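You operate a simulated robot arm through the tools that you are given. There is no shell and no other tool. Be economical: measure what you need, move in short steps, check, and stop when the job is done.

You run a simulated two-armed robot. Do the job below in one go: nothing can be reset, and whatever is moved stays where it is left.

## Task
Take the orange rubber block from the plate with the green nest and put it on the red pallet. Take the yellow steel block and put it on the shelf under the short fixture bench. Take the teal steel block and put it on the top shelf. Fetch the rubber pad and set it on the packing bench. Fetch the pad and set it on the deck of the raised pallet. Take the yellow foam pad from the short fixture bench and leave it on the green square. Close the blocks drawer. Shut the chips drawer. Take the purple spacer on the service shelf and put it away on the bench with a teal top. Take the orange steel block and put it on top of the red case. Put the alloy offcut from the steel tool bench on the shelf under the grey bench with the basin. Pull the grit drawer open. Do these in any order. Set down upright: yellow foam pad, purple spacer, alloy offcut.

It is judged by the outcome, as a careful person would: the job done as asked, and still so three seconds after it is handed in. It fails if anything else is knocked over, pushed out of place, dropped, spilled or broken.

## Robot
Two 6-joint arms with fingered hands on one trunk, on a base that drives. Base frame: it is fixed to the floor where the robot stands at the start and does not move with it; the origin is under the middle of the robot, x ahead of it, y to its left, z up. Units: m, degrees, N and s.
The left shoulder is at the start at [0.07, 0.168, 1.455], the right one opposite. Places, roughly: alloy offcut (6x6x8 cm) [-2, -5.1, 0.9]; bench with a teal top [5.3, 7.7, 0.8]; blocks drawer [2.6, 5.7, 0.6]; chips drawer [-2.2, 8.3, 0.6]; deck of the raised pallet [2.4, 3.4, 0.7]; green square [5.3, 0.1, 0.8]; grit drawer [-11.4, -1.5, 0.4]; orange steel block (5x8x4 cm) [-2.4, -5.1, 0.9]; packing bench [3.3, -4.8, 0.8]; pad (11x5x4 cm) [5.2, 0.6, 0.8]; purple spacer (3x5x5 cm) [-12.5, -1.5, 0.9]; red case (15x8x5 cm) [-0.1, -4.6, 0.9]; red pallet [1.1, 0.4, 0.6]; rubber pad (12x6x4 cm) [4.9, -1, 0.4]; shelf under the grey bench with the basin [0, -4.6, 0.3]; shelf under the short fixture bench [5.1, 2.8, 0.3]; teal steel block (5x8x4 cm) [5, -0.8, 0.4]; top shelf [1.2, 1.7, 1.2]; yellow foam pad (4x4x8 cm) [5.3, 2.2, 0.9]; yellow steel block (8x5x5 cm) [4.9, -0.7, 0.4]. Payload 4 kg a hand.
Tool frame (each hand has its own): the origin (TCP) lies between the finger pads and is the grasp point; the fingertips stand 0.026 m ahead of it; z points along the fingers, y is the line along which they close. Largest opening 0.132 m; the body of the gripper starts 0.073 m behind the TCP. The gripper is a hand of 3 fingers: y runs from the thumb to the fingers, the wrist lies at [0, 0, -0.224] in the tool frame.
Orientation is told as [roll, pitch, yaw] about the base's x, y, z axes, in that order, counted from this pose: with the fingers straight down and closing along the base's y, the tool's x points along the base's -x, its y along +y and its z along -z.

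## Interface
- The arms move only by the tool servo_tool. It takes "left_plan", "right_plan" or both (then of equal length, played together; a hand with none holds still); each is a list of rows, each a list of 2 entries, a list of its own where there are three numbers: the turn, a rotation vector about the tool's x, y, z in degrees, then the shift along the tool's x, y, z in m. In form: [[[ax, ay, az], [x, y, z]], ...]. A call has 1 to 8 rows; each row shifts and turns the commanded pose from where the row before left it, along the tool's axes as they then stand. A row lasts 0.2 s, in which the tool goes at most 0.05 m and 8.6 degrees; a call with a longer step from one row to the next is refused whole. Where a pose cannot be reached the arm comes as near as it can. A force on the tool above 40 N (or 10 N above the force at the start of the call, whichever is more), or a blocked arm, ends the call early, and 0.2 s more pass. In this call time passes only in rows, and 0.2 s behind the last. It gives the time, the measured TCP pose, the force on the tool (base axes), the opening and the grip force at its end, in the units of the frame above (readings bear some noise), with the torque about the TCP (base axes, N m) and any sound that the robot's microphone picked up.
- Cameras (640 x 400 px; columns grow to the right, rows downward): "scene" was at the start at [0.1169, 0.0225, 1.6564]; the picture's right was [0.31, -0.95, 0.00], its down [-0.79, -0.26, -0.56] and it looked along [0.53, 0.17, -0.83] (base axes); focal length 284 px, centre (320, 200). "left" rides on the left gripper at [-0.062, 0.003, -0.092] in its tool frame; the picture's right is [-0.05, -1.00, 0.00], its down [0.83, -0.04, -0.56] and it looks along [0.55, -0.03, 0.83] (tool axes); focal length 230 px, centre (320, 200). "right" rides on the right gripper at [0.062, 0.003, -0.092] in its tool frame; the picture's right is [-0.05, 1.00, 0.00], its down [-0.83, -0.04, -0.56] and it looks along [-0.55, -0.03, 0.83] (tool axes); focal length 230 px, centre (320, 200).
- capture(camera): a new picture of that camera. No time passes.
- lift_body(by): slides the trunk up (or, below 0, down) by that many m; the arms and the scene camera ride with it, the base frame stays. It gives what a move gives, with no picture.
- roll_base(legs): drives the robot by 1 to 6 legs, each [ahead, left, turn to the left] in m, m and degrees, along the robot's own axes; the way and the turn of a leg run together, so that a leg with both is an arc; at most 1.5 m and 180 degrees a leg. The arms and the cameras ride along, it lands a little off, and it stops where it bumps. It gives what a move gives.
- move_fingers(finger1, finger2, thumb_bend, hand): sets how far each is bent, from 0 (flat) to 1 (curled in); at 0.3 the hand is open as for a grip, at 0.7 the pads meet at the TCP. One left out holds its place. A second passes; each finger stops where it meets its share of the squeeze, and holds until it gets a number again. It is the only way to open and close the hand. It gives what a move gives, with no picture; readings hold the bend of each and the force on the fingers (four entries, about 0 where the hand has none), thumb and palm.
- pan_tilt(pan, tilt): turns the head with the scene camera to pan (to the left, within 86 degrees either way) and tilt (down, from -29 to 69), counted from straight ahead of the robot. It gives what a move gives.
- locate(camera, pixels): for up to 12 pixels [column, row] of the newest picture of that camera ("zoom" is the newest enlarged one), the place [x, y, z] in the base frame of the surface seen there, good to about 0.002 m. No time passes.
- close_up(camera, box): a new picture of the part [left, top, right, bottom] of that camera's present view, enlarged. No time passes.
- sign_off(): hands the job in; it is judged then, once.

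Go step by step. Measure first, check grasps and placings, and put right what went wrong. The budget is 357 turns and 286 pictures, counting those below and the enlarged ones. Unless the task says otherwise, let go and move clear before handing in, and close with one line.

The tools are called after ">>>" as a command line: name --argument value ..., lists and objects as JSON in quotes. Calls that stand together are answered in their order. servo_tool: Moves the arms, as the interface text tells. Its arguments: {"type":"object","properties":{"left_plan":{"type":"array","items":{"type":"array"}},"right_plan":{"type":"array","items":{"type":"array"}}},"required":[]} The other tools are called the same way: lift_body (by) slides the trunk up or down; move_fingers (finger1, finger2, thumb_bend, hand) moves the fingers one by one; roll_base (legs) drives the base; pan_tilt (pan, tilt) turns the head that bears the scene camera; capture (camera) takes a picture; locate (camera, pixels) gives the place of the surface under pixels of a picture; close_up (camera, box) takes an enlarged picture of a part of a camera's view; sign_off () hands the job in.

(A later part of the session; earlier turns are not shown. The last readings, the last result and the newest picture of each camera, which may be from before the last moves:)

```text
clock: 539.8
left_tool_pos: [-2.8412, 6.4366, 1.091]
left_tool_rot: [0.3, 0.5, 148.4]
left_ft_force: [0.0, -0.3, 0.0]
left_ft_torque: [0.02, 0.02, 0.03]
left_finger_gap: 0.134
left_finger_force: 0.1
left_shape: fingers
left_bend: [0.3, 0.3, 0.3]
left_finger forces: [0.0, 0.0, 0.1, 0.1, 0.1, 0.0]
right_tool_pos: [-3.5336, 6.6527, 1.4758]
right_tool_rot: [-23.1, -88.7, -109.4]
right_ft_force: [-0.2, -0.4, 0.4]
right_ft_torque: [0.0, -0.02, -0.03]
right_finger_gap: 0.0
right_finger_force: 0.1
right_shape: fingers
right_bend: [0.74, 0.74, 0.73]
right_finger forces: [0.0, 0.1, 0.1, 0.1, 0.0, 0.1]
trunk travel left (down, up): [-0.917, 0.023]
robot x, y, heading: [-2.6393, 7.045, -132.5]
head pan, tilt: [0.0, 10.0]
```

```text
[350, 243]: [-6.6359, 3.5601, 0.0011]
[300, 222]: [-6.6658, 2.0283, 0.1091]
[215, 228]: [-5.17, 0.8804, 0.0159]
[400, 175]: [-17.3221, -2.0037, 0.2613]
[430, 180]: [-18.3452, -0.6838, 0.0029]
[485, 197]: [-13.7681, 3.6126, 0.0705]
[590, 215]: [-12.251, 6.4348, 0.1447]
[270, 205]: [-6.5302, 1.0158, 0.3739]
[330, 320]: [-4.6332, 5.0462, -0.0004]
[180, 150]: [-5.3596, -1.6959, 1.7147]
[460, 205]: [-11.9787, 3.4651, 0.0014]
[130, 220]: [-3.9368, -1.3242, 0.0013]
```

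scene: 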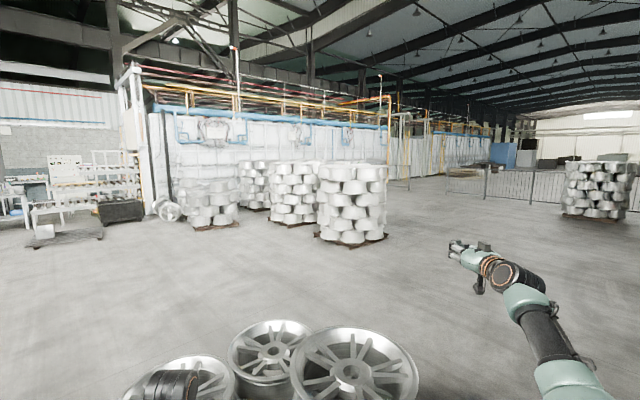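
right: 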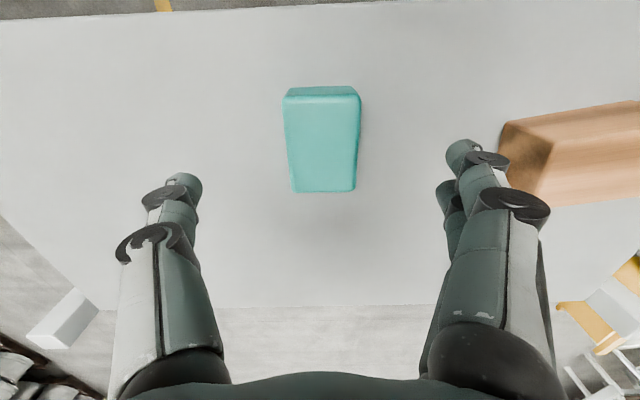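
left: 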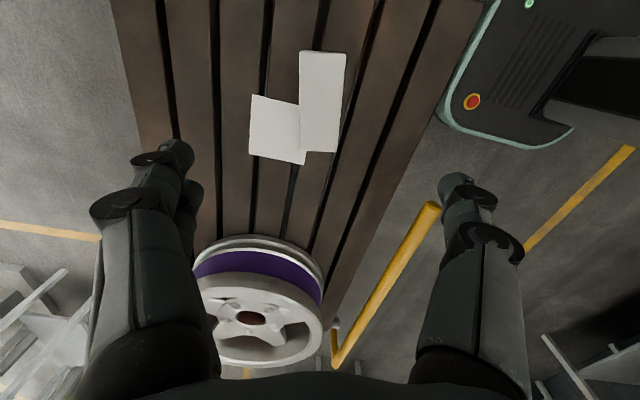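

I drive west along y≈7 to x≈−9, then south toward the service shelf.

>>> roll_base --legs '[[0, 0, -47.5], [1.5, 0, 0], [1.5, 0, 0], [1.5, 0, 0], [1.5, 0, 0], [0, 0, 90]]'

>>> pan_tilt --pan -15 --tilt 10

>>> capture --camera "scene"

```text
clock: 574.4
left_tool_pos: [-8.3249, 6.4845, 1.0911]
left_tool_rot: [0.4, 0.5, -164.6]
left_ft_force: [0.6, -0.2, -0.3]
left_ft_torque: [0.0, -0.03, 0.03]
left_finger_gap: 0.1341
left_finger_force: 0.1
left_shape: fingers
left_bend: [0.3, 0.3, 0.3]
left_finger forces: [0.1, 0.0, 0.0, 0.0, 0.0, 0.1]
right_tool_pos: [-8.9557, 6.1232, 1.475]
right_tool_rot: [-22.8, -88.5, -62.6]
right_ft_force: [-0.8, 0.4, -0.3]
right_ft_torque: [0.0, -0.01, 0.0]
right_finger_gap: 0.0
right_finger_force: 0.1
right_shape: fingers
right_bend: [0.74, 0.74, 0.73]
right_finger forces: [0.0, 0.0, 0.0, 0.0, 0.1, 0.0]
trunk travel left (down, up): [-0.917, 0.023]
robot x, y, heading: [-8.6347, 7.0462, -85.4]
head pan, tilt: [0.0, 10.0]
```

```text
clock: 575.1
left_tool_pos: [-8.325, 6.4847, 1.0909]
left_tool_rot: [0.5, 0.6, -164.5]
left_ft_force: [-0.3, -0.2, -0.1]
left_ft_torque: [-0.01, 0.02, -0.01]
left_finger_gap: 0.134
left_finger_force: 0.0
left_shape: fingers
left_bend: [0.3, 0.3, 0.3]
left_finger forces: [0.0, 0.0, 0.0, 0.1, 0.0, 0.0]
right_tool_pos: [-8.954, 6.1249, 1.4753]
right_tool_rot: [-23.6, -88.6, -61.9]
right_ft_force: [-0.5, 0.1, -0.2]
right_ft_torque: [0.01, 0.0, -0.01]
right_finger_gap: 0.0001
right_finger_force: 0.2
right_shape: fingers
right_bend: [0.74, 0.74, 0.73]
right_finger forces: [0.1, 0.0, 0.0, 0.1, 0.1, 0.1]
trunk travel left (down, up): [-0.917, 0.023]
robot x, y, heading: [-8.637, 7.0488, -85.5]
head pan, tilt: [-15.0, 10.0]
```

```text
170 pictures are left
```

scene: 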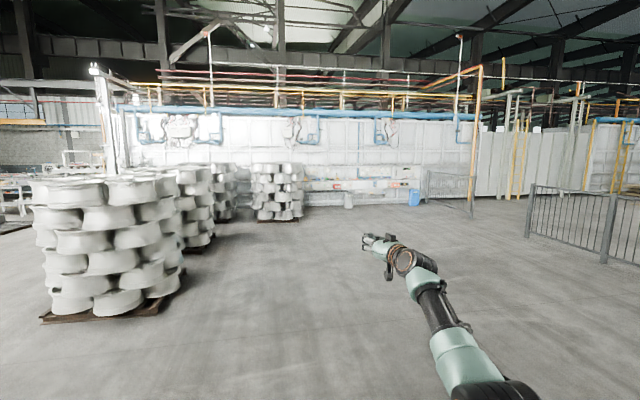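

>>> roll_base --legs '[[0, -1.5, -4.5], [0, -1.0, 0], [1.5, 0, 0], [1.5, 0, 0], [1.5, 0, 0]]'

>>> pan_tilt --pan 0 --tilt 15

>>> capture --camera "scene"

```text
clock: 608.5
left_tool_pos: [-10.8336, 1.9422, 1.0926]
left_tool_rot: [0.4, 0.5, -168.3]
left_ft_force: [0.4, 0.3, -0.2]
left_ft_torque: [0.02, 0.0, -0.01]
left_finger_gap: 0.134
left_finger_force: 0.1
left_shape: fingers
left_bend: [0.3, 0.3, 0.3]
left_finger forces: [0.0, 0.1, 0.1, 0.1, 0.1, 0.0]
right_tool_pos: [-11.4847, 1.624, 1.4767]
right_tool_rot: [-24.0, -88.5, -65.1]
right_ft_force: [-0.4, 0.1, -0.6]
right_ft_torque: [0.02, 0.0, -0.02]
right_finger_gap: 0.0
right_finger_force: 0.1
right_shape: fingers
right_bend: [0.74, 0.74, 0.73]
right_finger forces: [0.0, 0.0, 0.0, 0.0, 0.0, 0.0]
trunk travel left (down, up): [-0.917, 0.023]
robot x, y, heading: [-11.109, 2.5254, -89.1]
head pan, tilt: [-15.0, 10.0]
```

```text
clock: 609.2
left_tool_pos: [-10.8331, 1.9418, 1.0933]
left_tool_rot: [0.3, 0.5, -168.3]
left_ft_force: [-0.4, -0.1, -0.7]
left_ft_torque: [0.03, 0.0, 0.01]
left_finger_gap: 0.1339
left_finger_force: 0.0
left_shape: fingers
left_bend: [0.3, 0.3, 0.3]
left_finger forces: [0.0, 0.0, 0.0, 0.1, 0.0, 0.1]
right_tool_pos: [-11.4859, 1.624, 1.4752]
right_tool_rot: [-23.6, -88.5, -65.6]
right_ft_force: [-1.0, 0.8, -0.6]
right_ft_torque: [0.03, 0.03, -0.02]
right_finger_gap: 0.0
right_finger_force: 0.1
right_shape: fingers
right_bend: [0.74, 0.74, 0.73]
right_finger forces: [0.0, 0.0, 0.0, 0.0, 0.1, 0.0]
trunk travel left (down, up): [-0.917, 0.023]
robot x, y, heading: [-11.1053, 2.5208, -89.2]
head pan, tilt: [0.0, 15.0]
```

```text
169 pictures are left
```

scene: 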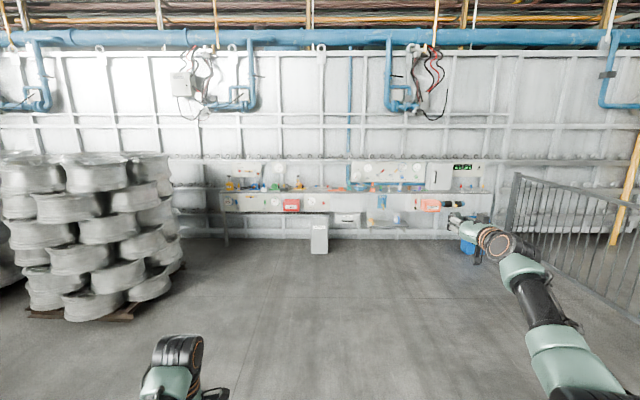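

The service shelf is ahead. I approach another 2 m and look closely.

>>> roll_base --legs '[[1.5, 0, 0], [0.6, 0, 0]]'

>>> pan_tilt --pan -10 --tilt 30

>>> capture --camera "scene"

```text
clock: 619.5
left_tool_pos: [-10.6696, -0.1065, 1.0927]
left_tool_rot: [0.4, 0.5, -164.8]
left_ft_force: [0.2, -0.3, -1.0]
left_ft_torque: [-0.02, 0.0, 0.0]
left_finger_gap: 0.134
left_finger_force: 0.1
left_shape: fingers
left_bend: [0.3, 0.3, 0.3]
left_finger forces: [0.0, 0.0, 0.1, 0.1, 0.1, 0.0]
right_tool_pos: [-11.3009, -0.4634, 1.4763]
right_tool_rot: [-25.1, -88.6, -60.8]
right_ft_force: [0.3, 0.0, 0.2]
right_ft_torque: [0.05, -0.02, -0.03]
right_finger_gap: 0.0
right_finger_force: 0.1
right_shape: fingers
right_bend: [0.74, 0.74, 0.73]
right_finger forces: [0.1, 0.0, 0.1, 0.1, 0.0, 0.0]
trunk travel left (down, up): [-0.917, 0.023]
robot x, y, heading: [-10.976, 0.456, -85.9]
head pan, tilt: [0.0, 15.0]
```

```text
clock: 620.3
left_tool_pos: [-10.6682, -0.1084, 1.0917]
left_tool_rot: [0.3, 0.5, -164.8]
left_ft_force: [1.1, 0.4, -0.2]
left_ft_torque: [-0.02, -0.03, -0.01]
left_finger_gap: 0.1343
left_finger_force: 0.0
left_shape: fingers
left_bend: [0.3, 0.3, 0.3]
left_finger forces: [0.0, 0.0, 0.0, 0.0, 0.1, 0.0]
right_tool_pos: [-11.3, -0.4669, 1.4758]
right_tool_rot: [-23.7, -88.5, -62.1]
right_ft_force: [-0.2, 0.4, 0.0]
right_ft_torque: [-0.03, 0.01, -0.02]
right_finger_gap: 0.0
right_finger_force: 0.0
right_shape: fingers
right_bend: [0.74, 0.74, 0.73]
right_finger forces: [0.1, 0.1, 0.1, 0.1, 0.1, 0.0]
trunk travel left (down, up): [-0.917, 0.023]
robot x, y, heading: [-10.9756, 0.4511, -85.7]
head pan, tilt: [-10.0, 30.0]
```

```text
168 pictures are left
```

scene: 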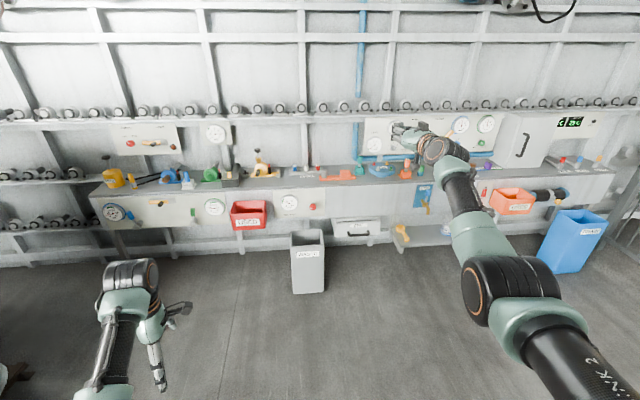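

>>> close_up --camera "scene" --box '[280, 190, 440, 300]'

>>> locate --camera "zoom" --pixels '[[205, 120], [400, 120], [210, 185], [395, 185], [300, 170], [260, 165], [340, 160], [300, 150], [60, 200], [180, 200], [180, 420], [110, 190]]'

>>> close_up --camera "scene" --box '[440, 100, 640, 240]'

```text
3.64 times, centred on (360, 245) of scene
```

zoom: 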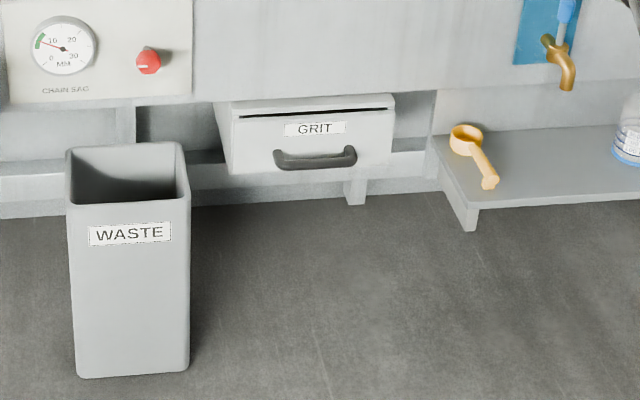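

```text
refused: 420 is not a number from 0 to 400
```

```text
2.86 times, centred on (540, 170) of scene
```

zoom: 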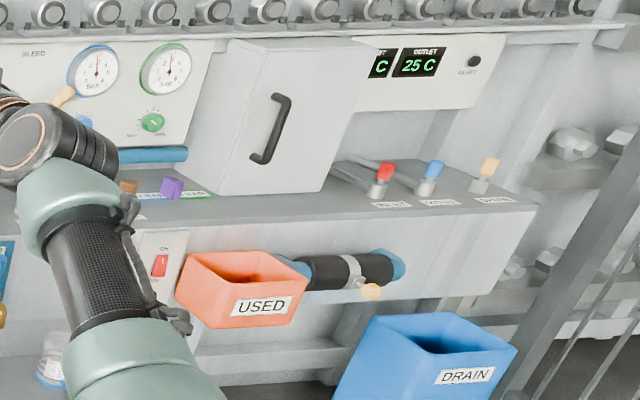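

>>> locate --camera "zoom" --pixels '[[171, 190], [165, 183], [178, 183], [171, 197], [130, 187], [195, 150], [200, 205], [400, 205], [170, 150], [210, 270], [210, 180]]'

>>> locate --camera "scene" --pixels '[[334, 224], [378, 224], [334, 236], [375, 234], [355, 233], [362, 230], [355, 226], [348, 230], [310, 240], [296, 236], [308, 292], [325, 240]]'

```text
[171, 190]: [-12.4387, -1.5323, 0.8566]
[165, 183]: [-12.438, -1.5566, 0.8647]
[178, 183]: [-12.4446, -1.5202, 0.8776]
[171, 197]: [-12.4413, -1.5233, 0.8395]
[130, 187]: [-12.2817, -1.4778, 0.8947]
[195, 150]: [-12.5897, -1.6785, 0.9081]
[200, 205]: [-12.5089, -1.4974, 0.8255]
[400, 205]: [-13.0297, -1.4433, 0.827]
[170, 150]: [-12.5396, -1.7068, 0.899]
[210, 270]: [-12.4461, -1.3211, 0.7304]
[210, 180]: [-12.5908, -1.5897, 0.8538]
```

```text
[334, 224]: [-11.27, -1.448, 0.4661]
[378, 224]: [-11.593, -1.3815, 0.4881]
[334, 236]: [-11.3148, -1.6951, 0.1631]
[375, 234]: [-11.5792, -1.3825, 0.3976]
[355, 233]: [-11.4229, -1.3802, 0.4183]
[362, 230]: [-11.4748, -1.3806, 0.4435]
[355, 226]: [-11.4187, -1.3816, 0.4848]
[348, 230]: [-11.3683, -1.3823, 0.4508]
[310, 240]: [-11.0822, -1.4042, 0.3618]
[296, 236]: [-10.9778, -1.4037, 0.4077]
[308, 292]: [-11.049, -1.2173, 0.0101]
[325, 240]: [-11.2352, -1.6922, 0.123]
```

GRIT drawer: front y≈−1.38, x −11.60…−11.27, z 0.39–0.49. The purple spacer is at about (−12.44, −1.53, 0.86). I return the right hand to fingers-down and open it.

>>> servo_tool --right_plan '[[[0, 8, 0], [0.031, 0, 0]], [[0, 8, 0], [0.031, 0, 0]], [[0, 8, 0], [0.031, 0, 0]], [[0, 8, 0], [0.031, 0, 0]], [[0, 8, 0], [0.031, 0, 0]], [[0, 8, 0], [0.031, 0, 0]], [[0, 8, 0], [0.031, 0, 0]], [[0, 8, 0], [0.031, 0, 0]]]'

>>> servo_tool --right_plan '[[[0, 8, 0], [0.031, 0, 0]], [[0, 8, 0], [0.031, 0, 0]], [[0, 8, 0], [0.031, 0, 0]]]'

>>> move_fingers --hand "right" --finger1 0.3 --finger2 0.3 --thumb_bend 0.3

```text
clock: 622.1
left_tool_pos: [-10.669, -0.1092, 1.0924]
left_tool_rot: [0.2, 0.5, -164.8]
left_ft_force: [-0.5, 0.3, 0.3]
left_ft_torque: [0.0, -0.01, 0.04]
left_finger_gap: 0.1342
left_finger_force: 0.3
left_shape: fingers
left_bend: [0.3, 0.3, 0.3]
left_finger forces: [0.1, 0.0, 0.0, 0.1, 0.0, 0.2]
right_tool_pos: [-11.3116, -0.3504, 1.2667]
right_tool_rot: [-0.6, -24.6, -85.5]
right_ft_force: [1.0, -0.1, -0.6]
right_ft_torque: [0.0, 0.02, -0.01]
right_finger_gap: 0.0
right_finger_force: 0.2
right_shape: fingers
right_bend: [0.74, 0.74, 0.73]
right_finger forces: [0.0, 0.0, 0.0, 0.1, 0.1, 0.0]
trunk travel left (down, up): [-0.917, 0.023]
robot x, y, heading: [-10.98, 0.451, -85.7]
head pan, tilt: [-10.0, 30.0]
```

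```text
clock: 622.9
left_tool_pos: [-10.6692, -0.108, 1.0922]
left_tool_rot: [0.3, 0.6, -164.9]
left_ft_force: [-0.2, -0.5, -0.1]
left_ft_torque: [-0.02, 0.0, -0.01]
left_finger_gap: 0.134
left_finger_force: 0.1
left_shape: fingers
left_bend: [0.3, 0.3, 0.3]
left_finger forces: [0.0, 0.1, 0.0, 0.0, 0.1, 0.0]
right_tool_pos: [-11.3183, -0.2645, 1.242]
right_tool_rot: [-0.7, -0.5, -85.7]
right_ft_force: [0.5, -0.3, 0.3]
right_ft_torque: [-0.02, -0.01, 0.02]
right_finger_gap: 0.0
right_finger_force: 0.1
right_shape: fingers
right_bend: [0.74, 0.74, 0.73]
right_finger forces: [0.1, 0.0, 0.0, 0.1, 0.0, 0.0]
trunk travel left (down, up): [-0.917, 0.023]
robot x, y, heading: [-10.9787, 0.4566, -85.7]
head pan, tilt: [-10.0, 30.0]
```

```text
clock: 623.9
left_tool_pos: [-10.669, -0.1094, 1.0915]
left_tool_rot: [0.2, 0.5, -164.8]
left_ft_force: [0.6, 0.3, -0.8]
left_ft_torque: [0.01, -0.03, 0.01]
left_finger_gap: 0.1342
left_finger_force: 0.0
left_shape: fingers
left_bend: [0.3, 0.3, 0.3]
left_finger forces: [0.0, 0.1, 0.0, 0.0, 0.0, 0.1]
right_tool_pos: [-11.3178, -0.2642, 1.2414]
right_tool_rot: [-0.6, -0.6, -86.0]
right_ft_force: [0.6, 0.0, -0.2]
right_ft_torque: [-0.01, 0.0, -0.03]
right_finger_gap: 0.1338
right_finger_force: 0.0
right_shape: fingers
right_bend: [0.3, 0.3, 0.3]
right_finger forces: [0.1, 0.0, 0.0, 0.0, 0.0, 0.0]
trunk travel left (down, up): [-0.917, 0.023]
robot x, y, heading: [-10.9787, 0.4546, -85.6]
head pan, tilt: [-10.0, 30.0]
```

I zoom in on the GRIT handle to see its standoff.

>>> close_up --camera "scene" --box '[325, 212, 389, 252]'

>>> locate --camera "zoom" --pixels '[[170, 200], [240, 210], [320, 200], [380, 190], [280, 195], [280, 180], [280, 212], [160, 185], [385, 170], [280, 225], [280, 150]]'

```text
10.00 times, centred on (357, 232) of scene
```

zoom: 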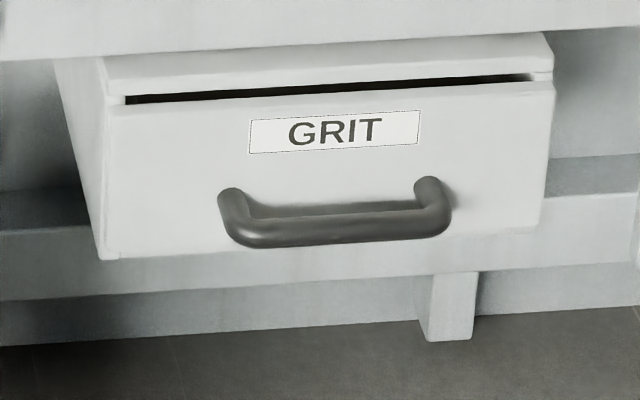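

```text
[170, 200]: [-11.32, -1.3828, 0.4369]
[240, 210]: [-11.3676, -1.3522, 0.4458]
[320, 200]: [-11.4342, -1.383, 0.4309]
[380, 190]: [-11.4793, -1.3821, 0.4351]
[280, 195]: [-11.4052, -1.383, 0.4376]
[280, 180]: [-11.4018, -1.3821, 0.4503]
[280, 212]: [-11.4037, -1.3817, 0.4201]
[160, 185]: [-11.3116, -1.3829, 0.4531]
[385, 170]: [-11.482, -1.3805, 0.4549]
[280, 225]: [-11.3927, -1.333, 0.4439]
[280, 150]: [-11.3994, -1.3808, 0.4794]
```

The bar is at y≈−1.335, z≈0.442, x −11.50…−11.36. I'll grip it with the left hand pointing forward and closing vertically. First I check what lies near where the right hand would be.

>>> locate --camera "scene" --pixels '[[410, 245], [400, 230], [445, 240], [445, 232], [420, 245], [500, 210], [560, 262], [540, 215], [425, 205], [440, 190]]'

>>> servo_tool --left_plan '[[[-8, 0, 0], [0, 0.031, 0]], [[-8, 0, 0], [0, 0.031, 0]], [[-8, 0, 0], [0, 0.031, 0]], [[-8, 0, 0], [0, 0.031, 0]], [[-8, 0, 0], [0, 0.031, 0]], [[-8, 0, 0], [0, 0.031, 0]], [[-8, 0, 0], [0, 0.031, 0]], [[-8, 0, 0], [0, 0.031, 0]]]'

>>> servo_tool --left_plan '[[[-8, 0, 0], [0, 0.031, 0]], [[-8, 0, 0], [0, 0.031, 0]], [[-8, 0, 0], [0, 0.031, 0]]]'

```text
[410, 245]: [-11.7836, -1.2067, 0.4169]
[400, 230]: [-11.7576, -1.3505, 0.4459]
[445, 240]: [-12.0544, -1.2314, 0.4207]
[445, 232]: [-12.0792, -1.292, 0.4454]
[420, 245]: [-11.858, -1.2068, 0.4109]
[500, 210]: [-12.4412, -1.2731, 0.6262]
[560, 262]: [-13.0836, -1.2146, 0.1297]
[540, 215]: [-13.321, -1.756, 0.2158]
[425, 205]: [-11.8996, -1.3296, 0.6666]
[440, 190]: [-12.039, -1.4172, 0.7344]
```

```text
clock: 625.7
left_tool_pos: [-10.6173, -0.3091, 1.2058]
left_tool_rot: [64.4, 0.5, -164.8]
left_ft_force: [0.0, 0.2, -0.4]
left_ft_torque: [-0.01, -0.04, -0.03]
left_finger_gap: 0.1344
left_finger_force: 0.1
left_shape: fingers
left_bend: [0.3, 0.3, 0.3]
left_finger forces: [0.0, 0.1, 0.0, 0.0, 0.0, 0.0]
right_tool_pos: [-11.3179, -0.2644, 1.2418]
right_tool_rot: [-0.6, -0.7, -85.8]
right_ft_force: [-0.4, -0.2, -0.2]
right_ft_torque: [0.01, -0.02, -0.02]
right_finger_gap: 0.1338
right_finger_force: 0.1
right_shape: fingers
right_bend: [0.3, 0.3, 0.3]
right_finger forces: [0.1, 0.1, 0.0, 0.0, 0.0, 0.0]
trunk travel left (down, up): [-0.917, 0.023]
robot x, y, heading: [-10.9769, 0.452, -85.4]
head pan, tilt: [-10.0, 30.0]
```

```text
clock: 626.5
left_tool_pos: [-10.6093, -0.3347, 1.2946]
left_tool_rot: [88.4, 0.5, -164.9]
left_ft_force: [-0.6, 0.4, 0.4]
left_ft_torque: [-0.04, 0.01, -0.03]
left_finger_gap: 0.1342
left_finger_force: 0.1
left_shape: fingers
left_bend: [0.3, 0.3, 0.3]
left_finger forces: [0.0, 0.0, 0.0, 0.0, 0.1, 0.0]
right_tool_pos: [-11.3194, -0.2649, 1.2416]
right_tool_rot: [-0.6, -0.6, -85.8]
right_ft_force: [1.3, -0.5, 0.1]
right_ft_torque: [-0.03, 0.01, 0.01]
right_finger_gap: 0.134
right_finger_force: 0.0
right_shape: fingers
right_bend: [0.3, 0.3, 0.3]
right_finger forces: [0.1, 0.1, 0.0, 0.0, 0.0, 0.0]
trunk travel left (down, up): [-0.917, 0.023]
robot x, y, heading: [-10.9758, 0.4535, -85.7]
head pan, tilt: [-10.0, 30.0]
```

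The lower side shelf sticks out to y≈−1.21, so I angle the robot (heading −103°) to keep the right hand away from it, and position the left hand in front of the handle.

>>> roll_base --legs '[[0, 0, -17.3], [0.829, -0.392, 0]]'

>>> lift_body --by -0.4

>>> pan_tilt --pan 5 --tilt 40

>>> capture --camera "scene"

```text
clock: 632.3
left_tool_pos: [-11.4235, -1.1258, 1.2946]
left_tool_rot: [88.4, 0.4, 177.9]
left_ft_force: [-0.4, 0.4, -0.3]
left_ft_torque: [0.02, 0.01, 0.02]
left_finger_gap: 0.1342
left_finger_force: 0.0
left_shape: fingers
left_bend: [0.3, 0.3, 0.3]
left_finger forces: [0.1, 0.0, 0.1, 0.0, 0.1, 0.1]
right_tool_pos: [-12.0792, -0.8472, 1.2433]
right_tool_rot: [-0.6, -0.8, -103.1]
right_ft_force: [0.2, 0.1, 0.2]
right_ft_torque: [-0.01, 0.0, -0.01]
right_finger_gap: 0.134
right_finger_force: 0.0
right_shape: fingers
right_bend: [0.3, 0.3, 0.3]
right_finger forces: [0.0, 0.0, 0.0, 0.1, 0.0, 0.0]
trunk travel left (down, up): [-0.917, 0.023]
robot x, y, heading: [-11.5416, -0.2617, -103.1]
head pan, tilt: [-10.0, 30.0]
```

```text
clock: 636.1
left_tool_pos: [-11.4246, -1.1277, 0.8927]
left_tool_rot: [88.3, 0.5, 177.9]
left_ft_force: [-0.4, -0.9, -0.1]
left_ft_torque: [0.01, 0.04, 0.01]
left_finger_gap: 0.1341
left_finger_force: 0.1
left_shape: fingers
left_bend: [0.3, 0.3, 0.3]
left_finger forces: [0.0, 0.1, 0.0, 0.0, 0.0, 0.0]
right_tool_pos: [-12.0813, -0.8478, 0.8427]
right_tool_rot: [-0.6, -0.7, -103.2]
right_ft_force: [-0.7, 0.0, 0.4]
right_ft_torque: [0.0, 0.02, 0.01]
right_finger_gap: 0.1341
right_finger_force: 0.1
right_shape: fingers
right_bend: [0.3, 0.3, 0.3]
right_finger forces: [0.0, 0.0, 0.0, 0.0, 0.0, 0.0]
trunk travel left (down, up): [-0.517, 0.423]
robot x, y, heading: [-11.5394, -0.2613, -103.2]
head pan, tilt: [-10.0, 30.0]
```

```text
clock: 636.9
left_tool_pos: [-11.4239, -1.1262, 0.8931]
left_tool_rot: [88.3, 0.5, 177.8]
left_ft_force: [-0.1, -0.6, -0.3]
left_ft_torque: [0.01, -0.02, -0.03]
left_finger_gap: 0.134
left_finger_force: 0.0
left_shape: fingers
left_bend: [0.3, 0.3, 0.3]
left_finger forces: [0.0, 0.0, 0.0, 0.1, 0.1, 0.0]
right_tool_pos: [-12.0798, -0.8474, 0.8405]
right_tool_rot: [-0.6, -0.7, -103.1]
right_ft_force: [-1.0, -0.1, 0.2]
right_ft_torque: [-0.05, -0.02, -0.04]
right_finger_gap: 0.134
right_finger_force: 0.1
right_shape: fingers
right_bend: [0.3, 0.3, 0.3]
right_finger forces: [0.0, 0.0, 0.0, 0.0, 0.0, 0.1]
trunk travel left (down, up): [-0.517, 0.423]
robot x, y, heading: [-11.5398, -0.2649, -103.2]
head pan, tilt: [5.0, 40.0]
```

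```text
164 pictures are left
```

scene: 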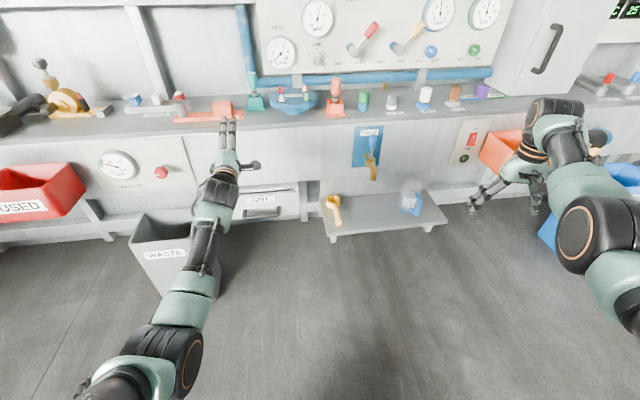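

>>> lift_body --by -0.4

>>> lift_body --by -0.05

>>> capture --camera "left"

>>> capture --camera "scene"

```text
clock: 640.7
left_tool_pos: [-11.4244, -1.1264, 0.4934]
left_tool_rot: [88.4, 0.5, 177.7]
left_ft_force: [-0.5, 1.3, 0.3]
left_ft_torque: [-0.01, 0.01, 0.03]
left_finger_gap: 0.1342
left_finger_force: 0.0
left_shape: fingers
left_bend: [0.3, 0.3, 0.3]
left_finger forces: [0.1, 0.0, 0.0, 0.1, 0.0, 0.0]
right_tool_pos: [-12.08, -0.8469, 0.4422]
right_tool_rot: [-0.7, -0.7, -103.1]
right_ft_force: [0.7, 0.1, 0.3]
right_ft_torque: [-0.01, -0.04, 0.0]
right_finger_gap: 0.1339
right_finger_force: 0.1
right_shape: fingers
right_bend: [0.3, 0.3, 0.3]
right_finger forces: [0.1, 0.0, 0.0, 0.0, 0.0, 0.0]
trunk travel left (down, up): [-0.117, 0.823]
robot x, y, heading: [-11.5377, -0.2654, -103.4]
head pan, tilt: [5.0, 40.0]
```

```text
clock: 641.6
left_tool_pos: [-11.424, -1.1268, 0.444]
left_tool_rot: [88.5, 0.6, 177.9]
left_ft_force: [0.0, -1.4, 0.1]
left_ft_torque: [0.0, 0.02, -0.02]
left_finger_gap: 0.1344
left_finger_force: 0.1
left_shape: fingers
left_bend: [0.3, 0.3, 0.3]
left_finger forces: [0.0, 0.1, 0.0, 0.0, 0.0, 0.0]
right_tool_pos: [-12.0801, -0.8475, 0.3925]
right_tool_rot: [-0.5, -0.9, -103.1]
right_ft_force: [0.2, 0.1, -0.5]
right_ft_torque: [0.02, -0.01, 0.02]
right_finger_gap: 0.134
right_finger_force: 0.0
right_shape: fingers
right_bend: [0.3, 0.3, 0.3]
right_finger forces: [0.0, 0.0, 0.0, 0.0, 0.0, 0.0]
trunk travel left (down, up): [-0.067, 0.873]
robot x, y, heading: [-11.5366, -0.2581, -103.2]
head pan, tilt: [5.0, 40.0]
```

```text
163 pictures are left
```

left: 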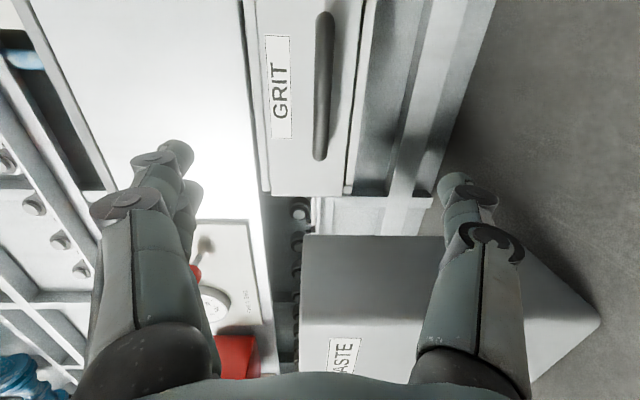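

```text
162 pictures are left
```

scene: 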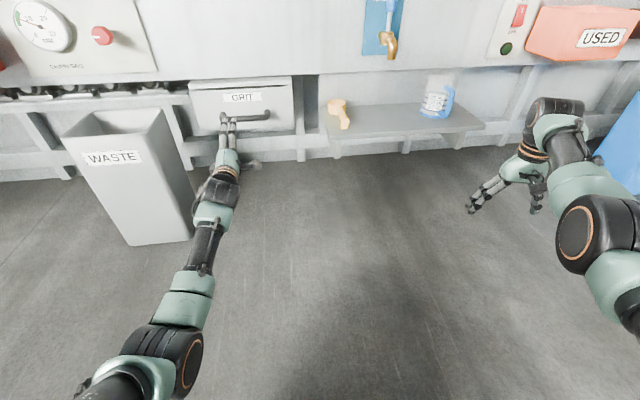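

Hand height matches the bar. I advance 0.2 m straight toward the drawer.

>>> roll_base --legs '[[0.197, 0.046, 0]]'

>>> capture --camera "left"

>>> close_up --camera "scene" --box '[160, 20, 360, 180]'

```text
clock: 643.2
left_tool_pos: [-11.4271, -1.3276, 0.4434]
left_tool_rot: [88.3, 0.4, 177.5]
left_ft_force: [-0.6, -0.6, -0.1]
left_ft_torque: [-0.01, 0.02, 0.03]
left_finger_gap: 0.1342
left_finger_force: 0.1
left_shape: fingers
left_bend: [0.3, 0.3, 0.3]
left_finger forces: [0.1, 0.0, 0.0, 0.0, 0.0, 0.0]
right_tool_pos: [-12.0822, -1.0453, 0.3924]
right_tool_rot: [-0.7, -0.7, -103.4]
right_ft_force: [0.1, -0.4, 0.0]
right_ft_torque: [-0.03, 0.0, 0.01]
right_finger_gap: 0.1339
right_finger_force: 0.0
right_shape: fingers
right_bend: [0.3, 0.3, 0.3]
right_finger forces: [0.0, 0.0, 0.0, 0.1, 0.1, 0.0]
trunk travel left (down, up): [-0.067, 0.873]
robot x, y, heading: [-11.5425, -0.4594, -103.3]
head pan, tilt: [5.0, 40.0]
```

```text
161 pictures are left
```

left: 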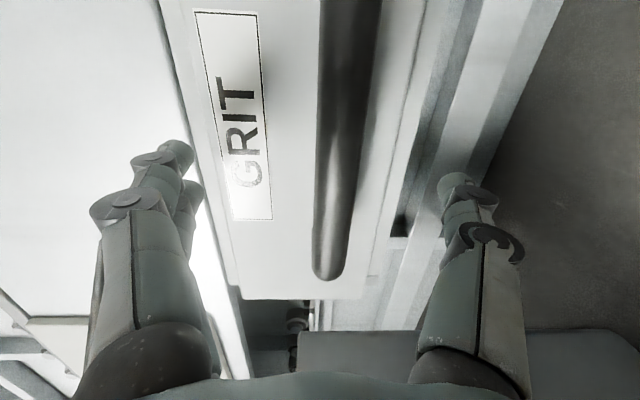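

```text
2.50 times, centred on (260, 100) of scene
```

zoom: 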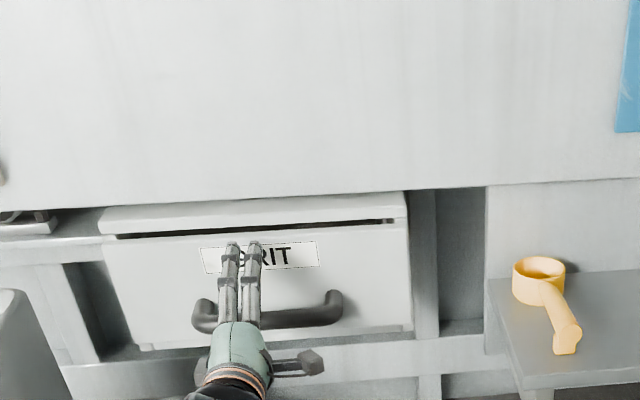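

The bar is between the fingers. I close on it.

>>> move_fingers --hand "left" --finger1 0.8 --finger2 0.8 --thumb_bend 0.8

>>> capture --camera "left"

```text
clock: 644.2
left_tool_pos: [-11.4273, -1.3263, 0.4407]
left_tool_rot: [88.0, 0.5, 177.5]
left_ft_force: [-1.1, -1.0, -8.2]
left_ft_torque: [0.11, 0.02, -0.01]
left_finger_gap: 0.0125
left_finger_force: 19.9
left_shape: fingers
left_bend: [0.74, 0.75, 0.69]
left_finger forces: [9.1, 8.8, 0.0, 0.0, 21.6, 0.0]
right_tool_pos: [-12.0827, -1.0458, 0.3905]
right_tool_rot: [-0.6, -0.6, -103.4]
right_ft_force: [0.0, 1.4, 0.2]
right_ft_torque: [0.01, -0.01, -0.04]
right_finger_gap: 0.1341
right_finger_force: 0.2
right_shape: fingers
right_bend: [0.3, 0.3, 0.3]
right_finger forces: [0.0, 0.0, 0.0, 0.0, 0.0, 0.1]
trunk travel left (down, up): [-0.067, 0.873]
robot x, y, heading: [-11.5377, -0.4628, -103.4]
head pan, tilt: [5.0, 40.0]
```

```text
159 pictures are left
```

left: 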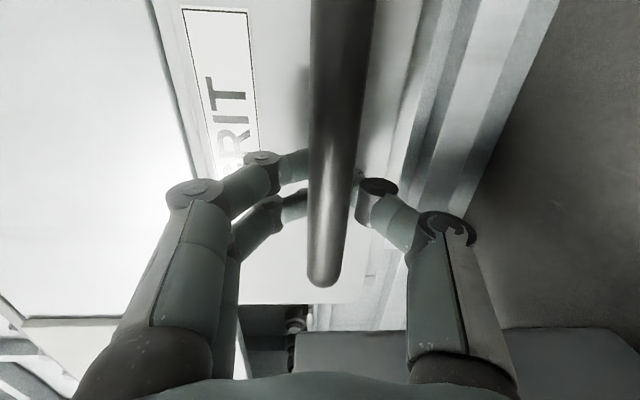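

Gripped. I pull straight back 0.18 m.

>>> roll_base --legs '[[-0.18, -0.042, 0]]'

>>> close_up --camera "scene" --box '[120, 20, 360, 220]'

```text
clock: 645.7
left_tool_pos: [-11.4285, -1.1433, 0.4421]
left_tool_rot: [88.1, 0.4, 177.5]
left_ft_force: [1.3, -2.5, -11.6]
left_ft_torque: [0.07, -0.03, -0.02]
left_finger_gap: 0.007
left_finger_force: 14.9
left_shape: fingers
left_bend: [0.76, 0.76, 0.71]
left_finger forces: [5.4, 5.3, 0.1, 0.0, 19.2, 0.0]
right_tool_pos: [-12.0821, -0.862, 0.3911]
right_tool_rot: [-0.6, -0.6, -103.4]
right_ft_force: [-0.5, -0.4, 0.1]
right_ft_torque: [-0.01, 0.04, -0.02]
right_finger_gap: 0.1342
right_finger_force: 0.1
right_shape: fingers
right_bend: [0.3, 0.3, 0.3]
right_finger forces: [0.0, 0.1, 0.0, 0.0, 0.0, 0.0]
trunk travel left (down, up): [-0.067, 0.873]
robot x, y, heading: [-11.5389, -0.2785, -103.2]
head pan, tilt: [5.0, 40.0]
```

```text
2.00 times, centred on (240, 120) of scene
```

zoom: 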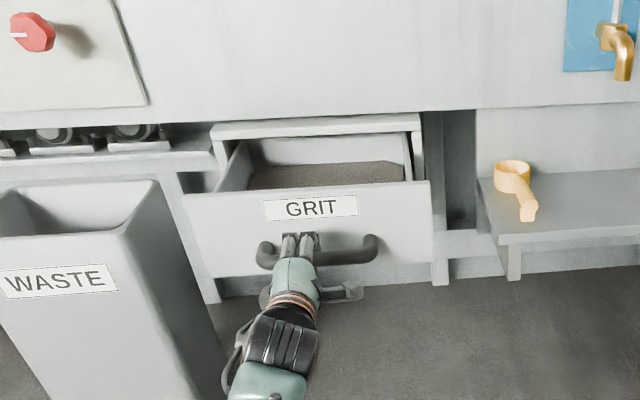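

The drawer is open about 18 cm. I pull 5 cm more to be safe, then release.

>>> roll_base --legs '[[-0.05, -0.012, 0]]'

>>> move_fingers --hand "left" --finger1 0.3 --finger2 0.3 --thumb_bend 0.3

>>> roll_base --legs '[[-0.25, -0.058, 0]]'

>>> capture --camera "scene"

```text
clock: 646.6
left_tool_pos: [-11.4264, -1.1164, 0.4388]
left_tool_rot: [87.7, 0.6, 177.6]
left_ft_force: [-0.8, -13.2, -2.1]
left_ft_torque: [0.01, 0.03, -0.02]
left_finger_gap: 0.0113
left_finger_force: 20.2
left_shape: fingers
left_bend: [0.74, 0.74, 0.68]
left_finger forces: [10.0, 9.9, 0.1, 0.1, 20.5, 0.0]
right_tool_pos: [-12.0819, -0.8337, 0.391]
right_tool_rot: [-0.6, -0.5, -103.5]
right_ft_force: [1.5, -0.1, 0.4]
right_ft_torque: [0.03, -0.01, 0.02]
right_finger_gap: 0.1339
right_finger_force: 0.1
right_shape: fingers
right_bend: [0.3, 0.3, 0.3]
right_finger forces: [0.1, 0.0, 0.0, 0.0, 0.0, 0.1]
trunk travel left (down, up): [-0.067, 0.873]
robot x, y, heading: [-11.5362, -0.2515, -103.3]
head pan, tilt: [5.0, 40.0]
stopped in leg 1: the force on the tool passed its limit (the readings are from after the stop); the commanded pose is now the measured one
```

```text
clock: 647.6
left_tool_pos: [-11.4275, -1.1172, 0.4406]
left_tool_rot: [88.0, 0.6, 177.6]
left_ft_force: [0.4, 0.0, 0.1]
left_ft_torque: [0.03, 0.02, 0.0]
left_finger_gap: 0.134
left_finger_force: 0.1
left_shape: fingers
left_bend: [0.3, 0.3, 0.3]
left_finger forces: [0.0, 0.1, 0.1, 0.1, 0.1, 0.0]
right_tool_pos: [-12.0838, -0.8325, 0.3922]
right_tool_rot: [-0.6, -0.6, -103.5]
right_ft_force: [0.1, 0.6, -0.4]
right_ft_torque: [-0.01, -0.01, -0.01]
right_finger_gap: 0.1338
right_finger_force: 0.1
right_shape: fingers
right_bend: [0.3, 0.3, 0.3]
right_finger forces: [0.1, 0.0, 0.0, 0.1, 0.0, 0.0]
trunk travel left (down, up): [-0.067, 0.873]
robot x, y, heading: [-11.5381, -0.2498, -103.8]
head pan, tilt: [5.0, 40.0]
```

```text
clock: 649.5
left_tool_pos: [-11.4216, -0.8503, 0.4404]
left_tool_rot: [88.0, 0.6, 177.8]
left_ft_force: [0.1, 0.9, 0.1]
left_ft_torque: [-0.01, -0.02, 0.02]
left_finger_gap: 0.1338
left_finger_force: 0.0
left_shape: fingers
left_bend: [0.3, 0.3, 0.3]
left_finger forces: [0.0, 0.0, 0.0, 0.0, 0.0, 0.1]
right_tool_pos: [-12.079, -0.5695, 0.3931]
right_tool_rot: [-0.6, -0.7, -103.3]
right_ft_force: [0.0, -0.2, 0.2]
right_ft_torque: [0.0, -0.01, -0.02]
right_finger_gap: 0.1339
right_finger_force: 0.0
right_shape: fingers
right_bend: [0.3, 0.3, 0.3]
right_finger forces: [0.0, 0.0, 0.1, 0.0, 0.0, 0.0]
trunk travel left (down, up): [-0.067, 0.873]
robot x, y, heading: [-11.5337, 0.0155, -103.1]
head pan, tilt: [5.0, 40.0]
```

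```text
157 pictures are left
```

scene: 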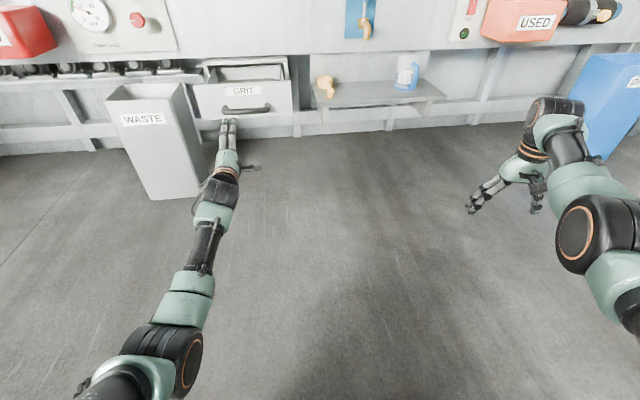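

The drawer is fully open to its stop. Next, the spacer: I raise the trunk and turn the left hand back to fingers-down.

>>> servo_tool --left_plan '[[[8, 0, 0], [0, -0.031, 0]], [[8, 0, 0], [0, -0.031, 0]], [[8, 0, 0], [0, -0.031, 0]], [[8, 0, 0], [0, -0.031, 0]], [[8, 0, 0], [0, -0.031, 0]], [[8, 0, 0], [0, -0.031, 0]], [[8, 0, 0], [0, -0.031, 0]], [[8, 0, 0], [0, -0.031, 0]]]'

>>> lift_body --by 0.4

>>> servo_tool --left_plan '[[[8, 0, 0], [0, -0.031, 0]], [[8, 0, 0], [0, -0.031, 0]], [[8, 0, 0], [0, -0.031, 0]]]'

>>> lift_body --by 0.35

>>> roll_base --legs '[[0, 0, 38], [0.1, -0.75, 0]]'

>>> pan_tilt --pan -25 --tilt 35

>>> capture --camera "scene"

```text
clock: 651.3
left_tool_pos: [-11.4174, -0.7294, 0.235]
left_tool_rot: [23.7, 0.6, 177.8]
left_ft_force: [0.1, 0.4, -0.2]
left_ft_torque: [-0.01, 0.0, 0.02]
left_finger_gap: 0.1339
left_finger_force: 0.1
left_shape: fingers
left_bend: [0.3, 0.3, 0.3]
left_finger forces: [0.1, 0.1, 0.0, 0.0, 0.0, 0.1]
right_tool_pos: [-12.0787, -0.5684, 0.3919]
right_tool_rot: [-0.7, -0.7, -103.3]
right_ft_force: [0.6, -1.0, -0.4]
right_ft_torque: [0.03, 0.0, -0.02]
right_finger_gap: 0.134
right_finger_force: 0.3
right_shape: fingers
right_bend: [0.3, 0.3, 0.3]
right_finger forces: [0.0, 0.0, 0.0, 0.0, 0.1, 0.0]
trunk travel left (down, up): [-0.067, 0.873]
robot x, y, heading: [-11.5385, 0.0132, -103.3]
head pan, tilt: [5.0, 40.0]
```

```text
clock: 655.1
left_tool_pos: [-11.4175, -0.7308, 0.636]
left_tool_rot: [23.9, 0.5, 177.8]
left_ft_force: [0.9, 1.0, 0.5]
left_ft_torque: [-0.02, -0.03, 0.0]
left_finger_gap: 0.1341
left_finger_force: 0.2
left_shape: fingers
left_bend: [0.3, 0.3, 0.3]
left_finger forces: [0.1, 0.0, 0.0, 0.0, 0.1, 0.1]
right_tool_pos: [-12.0785, -0.5682, 0.7931]
right_tool_rot: [-0.5, -0.6, -103.3]
right_ft_force: [-0.6, -0.1, -0.2]
right_ft_torque: [0.01, 0.03, 0.01]
right_finger_gap: 0.1339
right_finger_force: 0.1
right_shape: fingers
right_bend: [0.3, 0.3, 0.3]
right_finger forces: [0.0, 0.0, 0.0, 0.0, 0.0, 0.0]
trunk travel left (down, up): [-0.467, 0.473]
robot x, y, heading: [-11.5372, 0.0167, -103.0]
head pan, tilt: [5.0, 40.0]
```

```text
clock: 656.0
left_tool_pos: [-11.4157, -0.6429, 0.6095]
left_tool_rot: [-0.3, 0.5, 177.8]
left_ft_force: [0.2, -0.3, -0.5]
left_ft_torque: [0.0, -0.01, -0.01]
left_finger_gap: 0.1341
left_finger_force: 0.1
left_shape: fingers
left_bend: [0.3, 0.3, 0.3]
left_finger forces: [0.0, 0.0, 0.1, 0.0, 0.1, 0.1]
right_tool_pos: [-12.0778, -0.5689, 0.7923]
right_tool_rot: [-0.6, -0.7, -103.3]
right_ft_force: [1.0, 0.0, 0.1]
right_ft_torque: [0.0, -0.02, -0.01]
right_finger_gap: 0.1343
right_finger_force: 0.2
right_shape: fingers
right_bend: [0.3, 0.3, 0.3]
right_finger forces: [0.1, 0.0, 0.1, 0.1, 0.1, 0.0]
trunk travel left (down, up): [-0.467, 0.473]
robot x, y, heading: [-11.5387, 0.0129, -103.1]
head pan, tilt: [5.0, 40.0]
```

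```text
clock: 659.4
left_tool_pos: [-11.4155, -0.6439, 0.9602]
left_tool_rot: [0.0, 0.6, 177.9]
left_ft_force: [-0.4, 0.0, 0.5]
left_ft_torque: [0.01, 0.02, -0.02]
left_finger_gap: 0.134
left_finger_force: 0.0
left_shape: fingers
left_bend: [0.3, 0.3, 0.3]
left_finger forces: [0.0, 0.0, 0.0, 0.0, 0.0, 0.0]
right_tool_pos: [-12.079, -0.5684, 1.1418]
right_tool_rot: [-0.6, -0.7, -103.3]
right_ft_force: [0.0, -0.3, 0.2]
right_ft_torque: [0.01, -0.03, -0.01]
right_finger_gap: 0.1341
right_finger_force: 0.0
right_shape: fingers
right_bend: [0.3, 0.3, 0.3]
right_finger forces: [0.1, 0.0, 0.1, 0.1, 0.0, 0.0]
trunk travel left (down, up): [-0.817, 0.123]
robot x, y, heading: [-11.5361, 0.0142, -103.0]
head pan, tilt: [5.0, 40.0]
```

```text
clock: 665.3
left_tool_pos: [-11.6909, -0.8384, 0.96]
left_tool_rot: [-0.1, 0.5, -144.3]
left_ft_force: [-0.5, -0.3, -0.6]
left_ft_torque: [-0.02, 0.0, -0.02]
left_finger_gap: 0.134
left_finger_force: 0.0
left_shape: fingers
left_bend: [0.3, 0.3, 0.3]
left_finger forces: [0.1, 0.0, 0.0, 0.0, 0.0, 0.0]
right_tool_pos: [-12.2618, -1.1874, 1.1432]
right_tool_rot: [-0.6, -0.7, -65.4]
right_ft_force: [-0.2, 0.3, -0.2]
right_ft_torque: [0.0, 0.01, 0.02]
right_finger_gap: 0.134
right_finger_force: 0.0
right_shape: fingers
right_bend: [0.3, 0.3, 0.3]
right_finger forces: [0.0, 0.0, 0.0, 0.0, 0.0, 0.0]
trunk travel left (down, up): [-0.817, 0.123]
robot x, y, heading: [-12.1922, -0.3962, -65.4]
head pan, tilt: [5.0, 40.0]
```

```text
clock: 666.3
left_tool_pos: [-11.6931, -0.8397, 0.96]
left_tool_rot: [-0.1, 0.6, -144.3]
left_ft_force: [0.1, -0.3, 0.5]
left_ft_torque: [0.03, 0.0, 0.02]
left_finger_gap: 0.1341
left_finger_force: 0.0
left_shape: fingers
left_bend: [0.3, 0.3, 0.3]
left_finger forces: [0.0, 0.0, 0.0, 0.1, 0.1, 0.0]
right_tool_pos: [-12.2625, -1.1878, 1.1418]
right_tool_rot: [-0.5, -0.8, -65.4]
right_ft_force: [0.4, 0.6, -0.4]
right_ft_torque: [0.04, 0.02, -0.01]
right_finger_gap: 0.134
right_finger_force: 0.1
right_shape: fingers
right_bend: [0.3, 0.3, 0.3]
right_finger forces: [0.0, 0.0, 0.0, 0.0, 0.0, 0.0]
trunk travel left (down, up): [-0.817, 0.123]
robot x, y, heading: [-12.1886, -0.3948, -65.4]
head pan, tilt: [-25.0, 35.0]
```

```text
156 pictures are left
```

scene: 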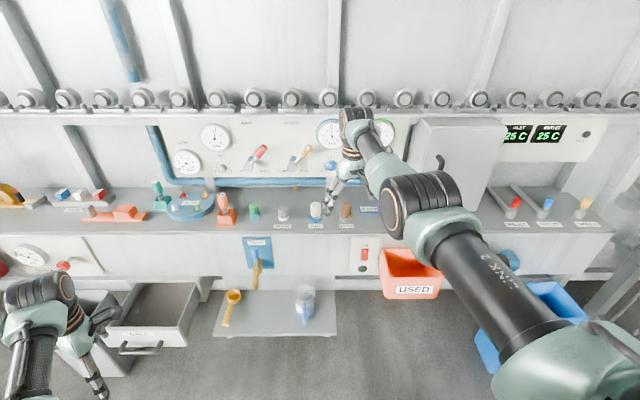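

>>> capture --camera "right"

>>> close_up --camera "scene" --box '[260, 140, 440, 250]'

```text
155 pictures are left
```

right: 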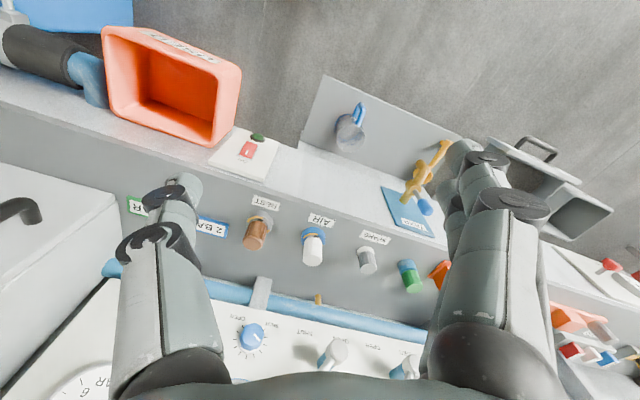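

```text
3.56 times, centred on (350, 195) of scene
```

zoom: 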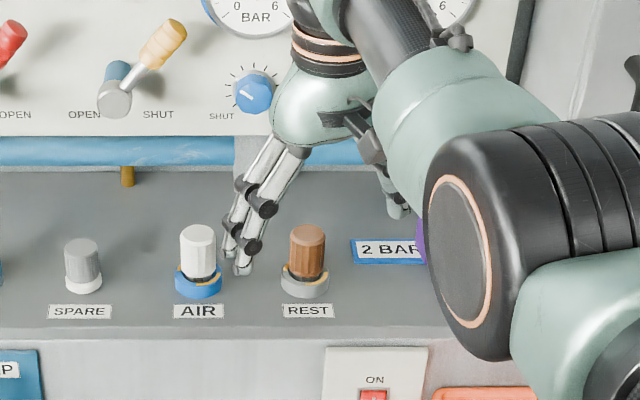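

The spacer is hidden under the hand's fingers. I move the right hand above it at this safe height and look with the hand camera.

>>> roll_base --legs '[[0.2, -0.31, 0]]'

>>> capture --camera "right"

```text
clock: 668.6
left_tool_pos: [-11.8846, -1.146, 0.9607]
left_tool_rot: [0.0, 0.4, -144.0]
left_ft_force: [0.4, -0.6, -0.4]
left_ft_torque: [0.03, -0.01, -0.03]
left_finger_gap: 0.1343
left_finger_force: 0.1
left_shape: fingers
left_bend: [0.3, 0.3, 0.3]
left_finger forces: [0.0, 0.0, 0.1, 0.1, 0.0, 0.1]
right_tool_pos: [-12.4536, -1.4958, 1.1442]
right_tool_rot: [-0.6, -0.7, -65.3]
right_ft_force: [0.6, -0.2, -0.1]
right_ft_torque: [-0.04, 0.03, -0.02]
right_finger_gap: 0.1339
right_finger_force: 0.1
right_shape: fingers
right_bend: [0.3, 0.3, 0.3]
right_finger forces: [0.0, 0.0, 0.0, 0.0, 0.1, 0.1]
trunk travel left (down, up): [-0.817, 0.123]
robot x, y, heading: [-12.3871, -0.7067, -65.1]
head pan, tilt: [-25.0, 35.0]
```

```text
153 pictures are left
```

right: 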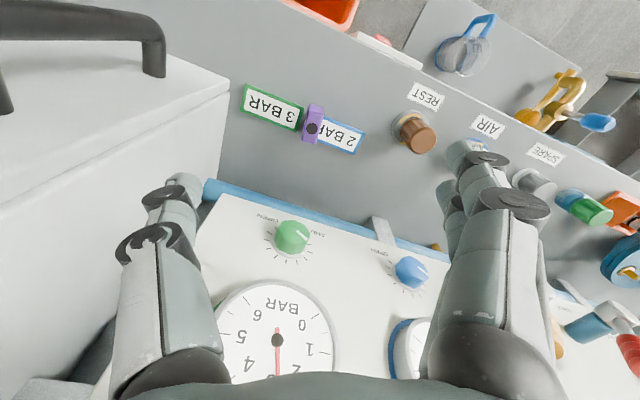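

The purple spacer is visible at (312,122). I measure it.

>>> close_up --camera "right" --box '[270, 80, 370, 170]'

>>> locate --camera "right" --pixels '[[313, 109], [305, 120], [319, 120], [312, 128], [307, 140], [312, 118], [225, 110], [230, 160], [420, 130], [410, 145], [290, 230], [380, 238]]'

```text
4.44 times, centred on (320, 125) of right
```

zoom: 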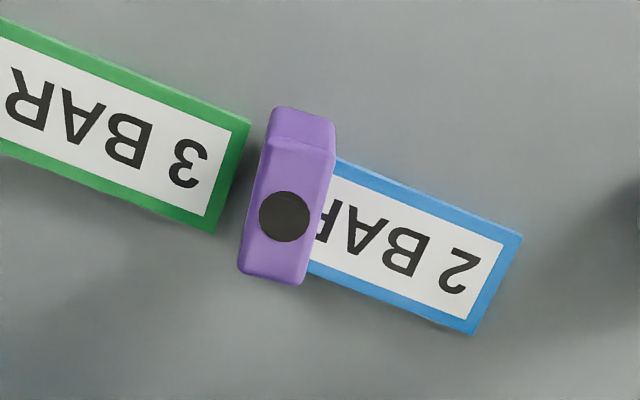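

```text
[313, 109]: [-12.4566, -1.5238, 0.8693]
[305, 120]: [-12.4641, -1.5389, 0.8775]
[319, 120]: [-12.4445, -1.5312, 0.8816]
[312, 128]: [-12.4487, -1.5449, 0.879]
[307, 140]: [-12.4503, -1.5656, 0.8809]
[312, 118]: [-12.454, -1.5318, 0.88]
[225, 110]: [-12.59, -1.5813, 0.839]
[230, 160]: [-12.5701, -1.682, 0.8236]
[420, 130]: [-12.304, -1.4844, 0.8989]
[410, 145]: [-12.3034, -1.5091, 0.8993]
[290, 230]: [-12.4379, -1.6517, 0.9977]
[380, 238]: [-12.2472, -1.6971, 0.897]
```

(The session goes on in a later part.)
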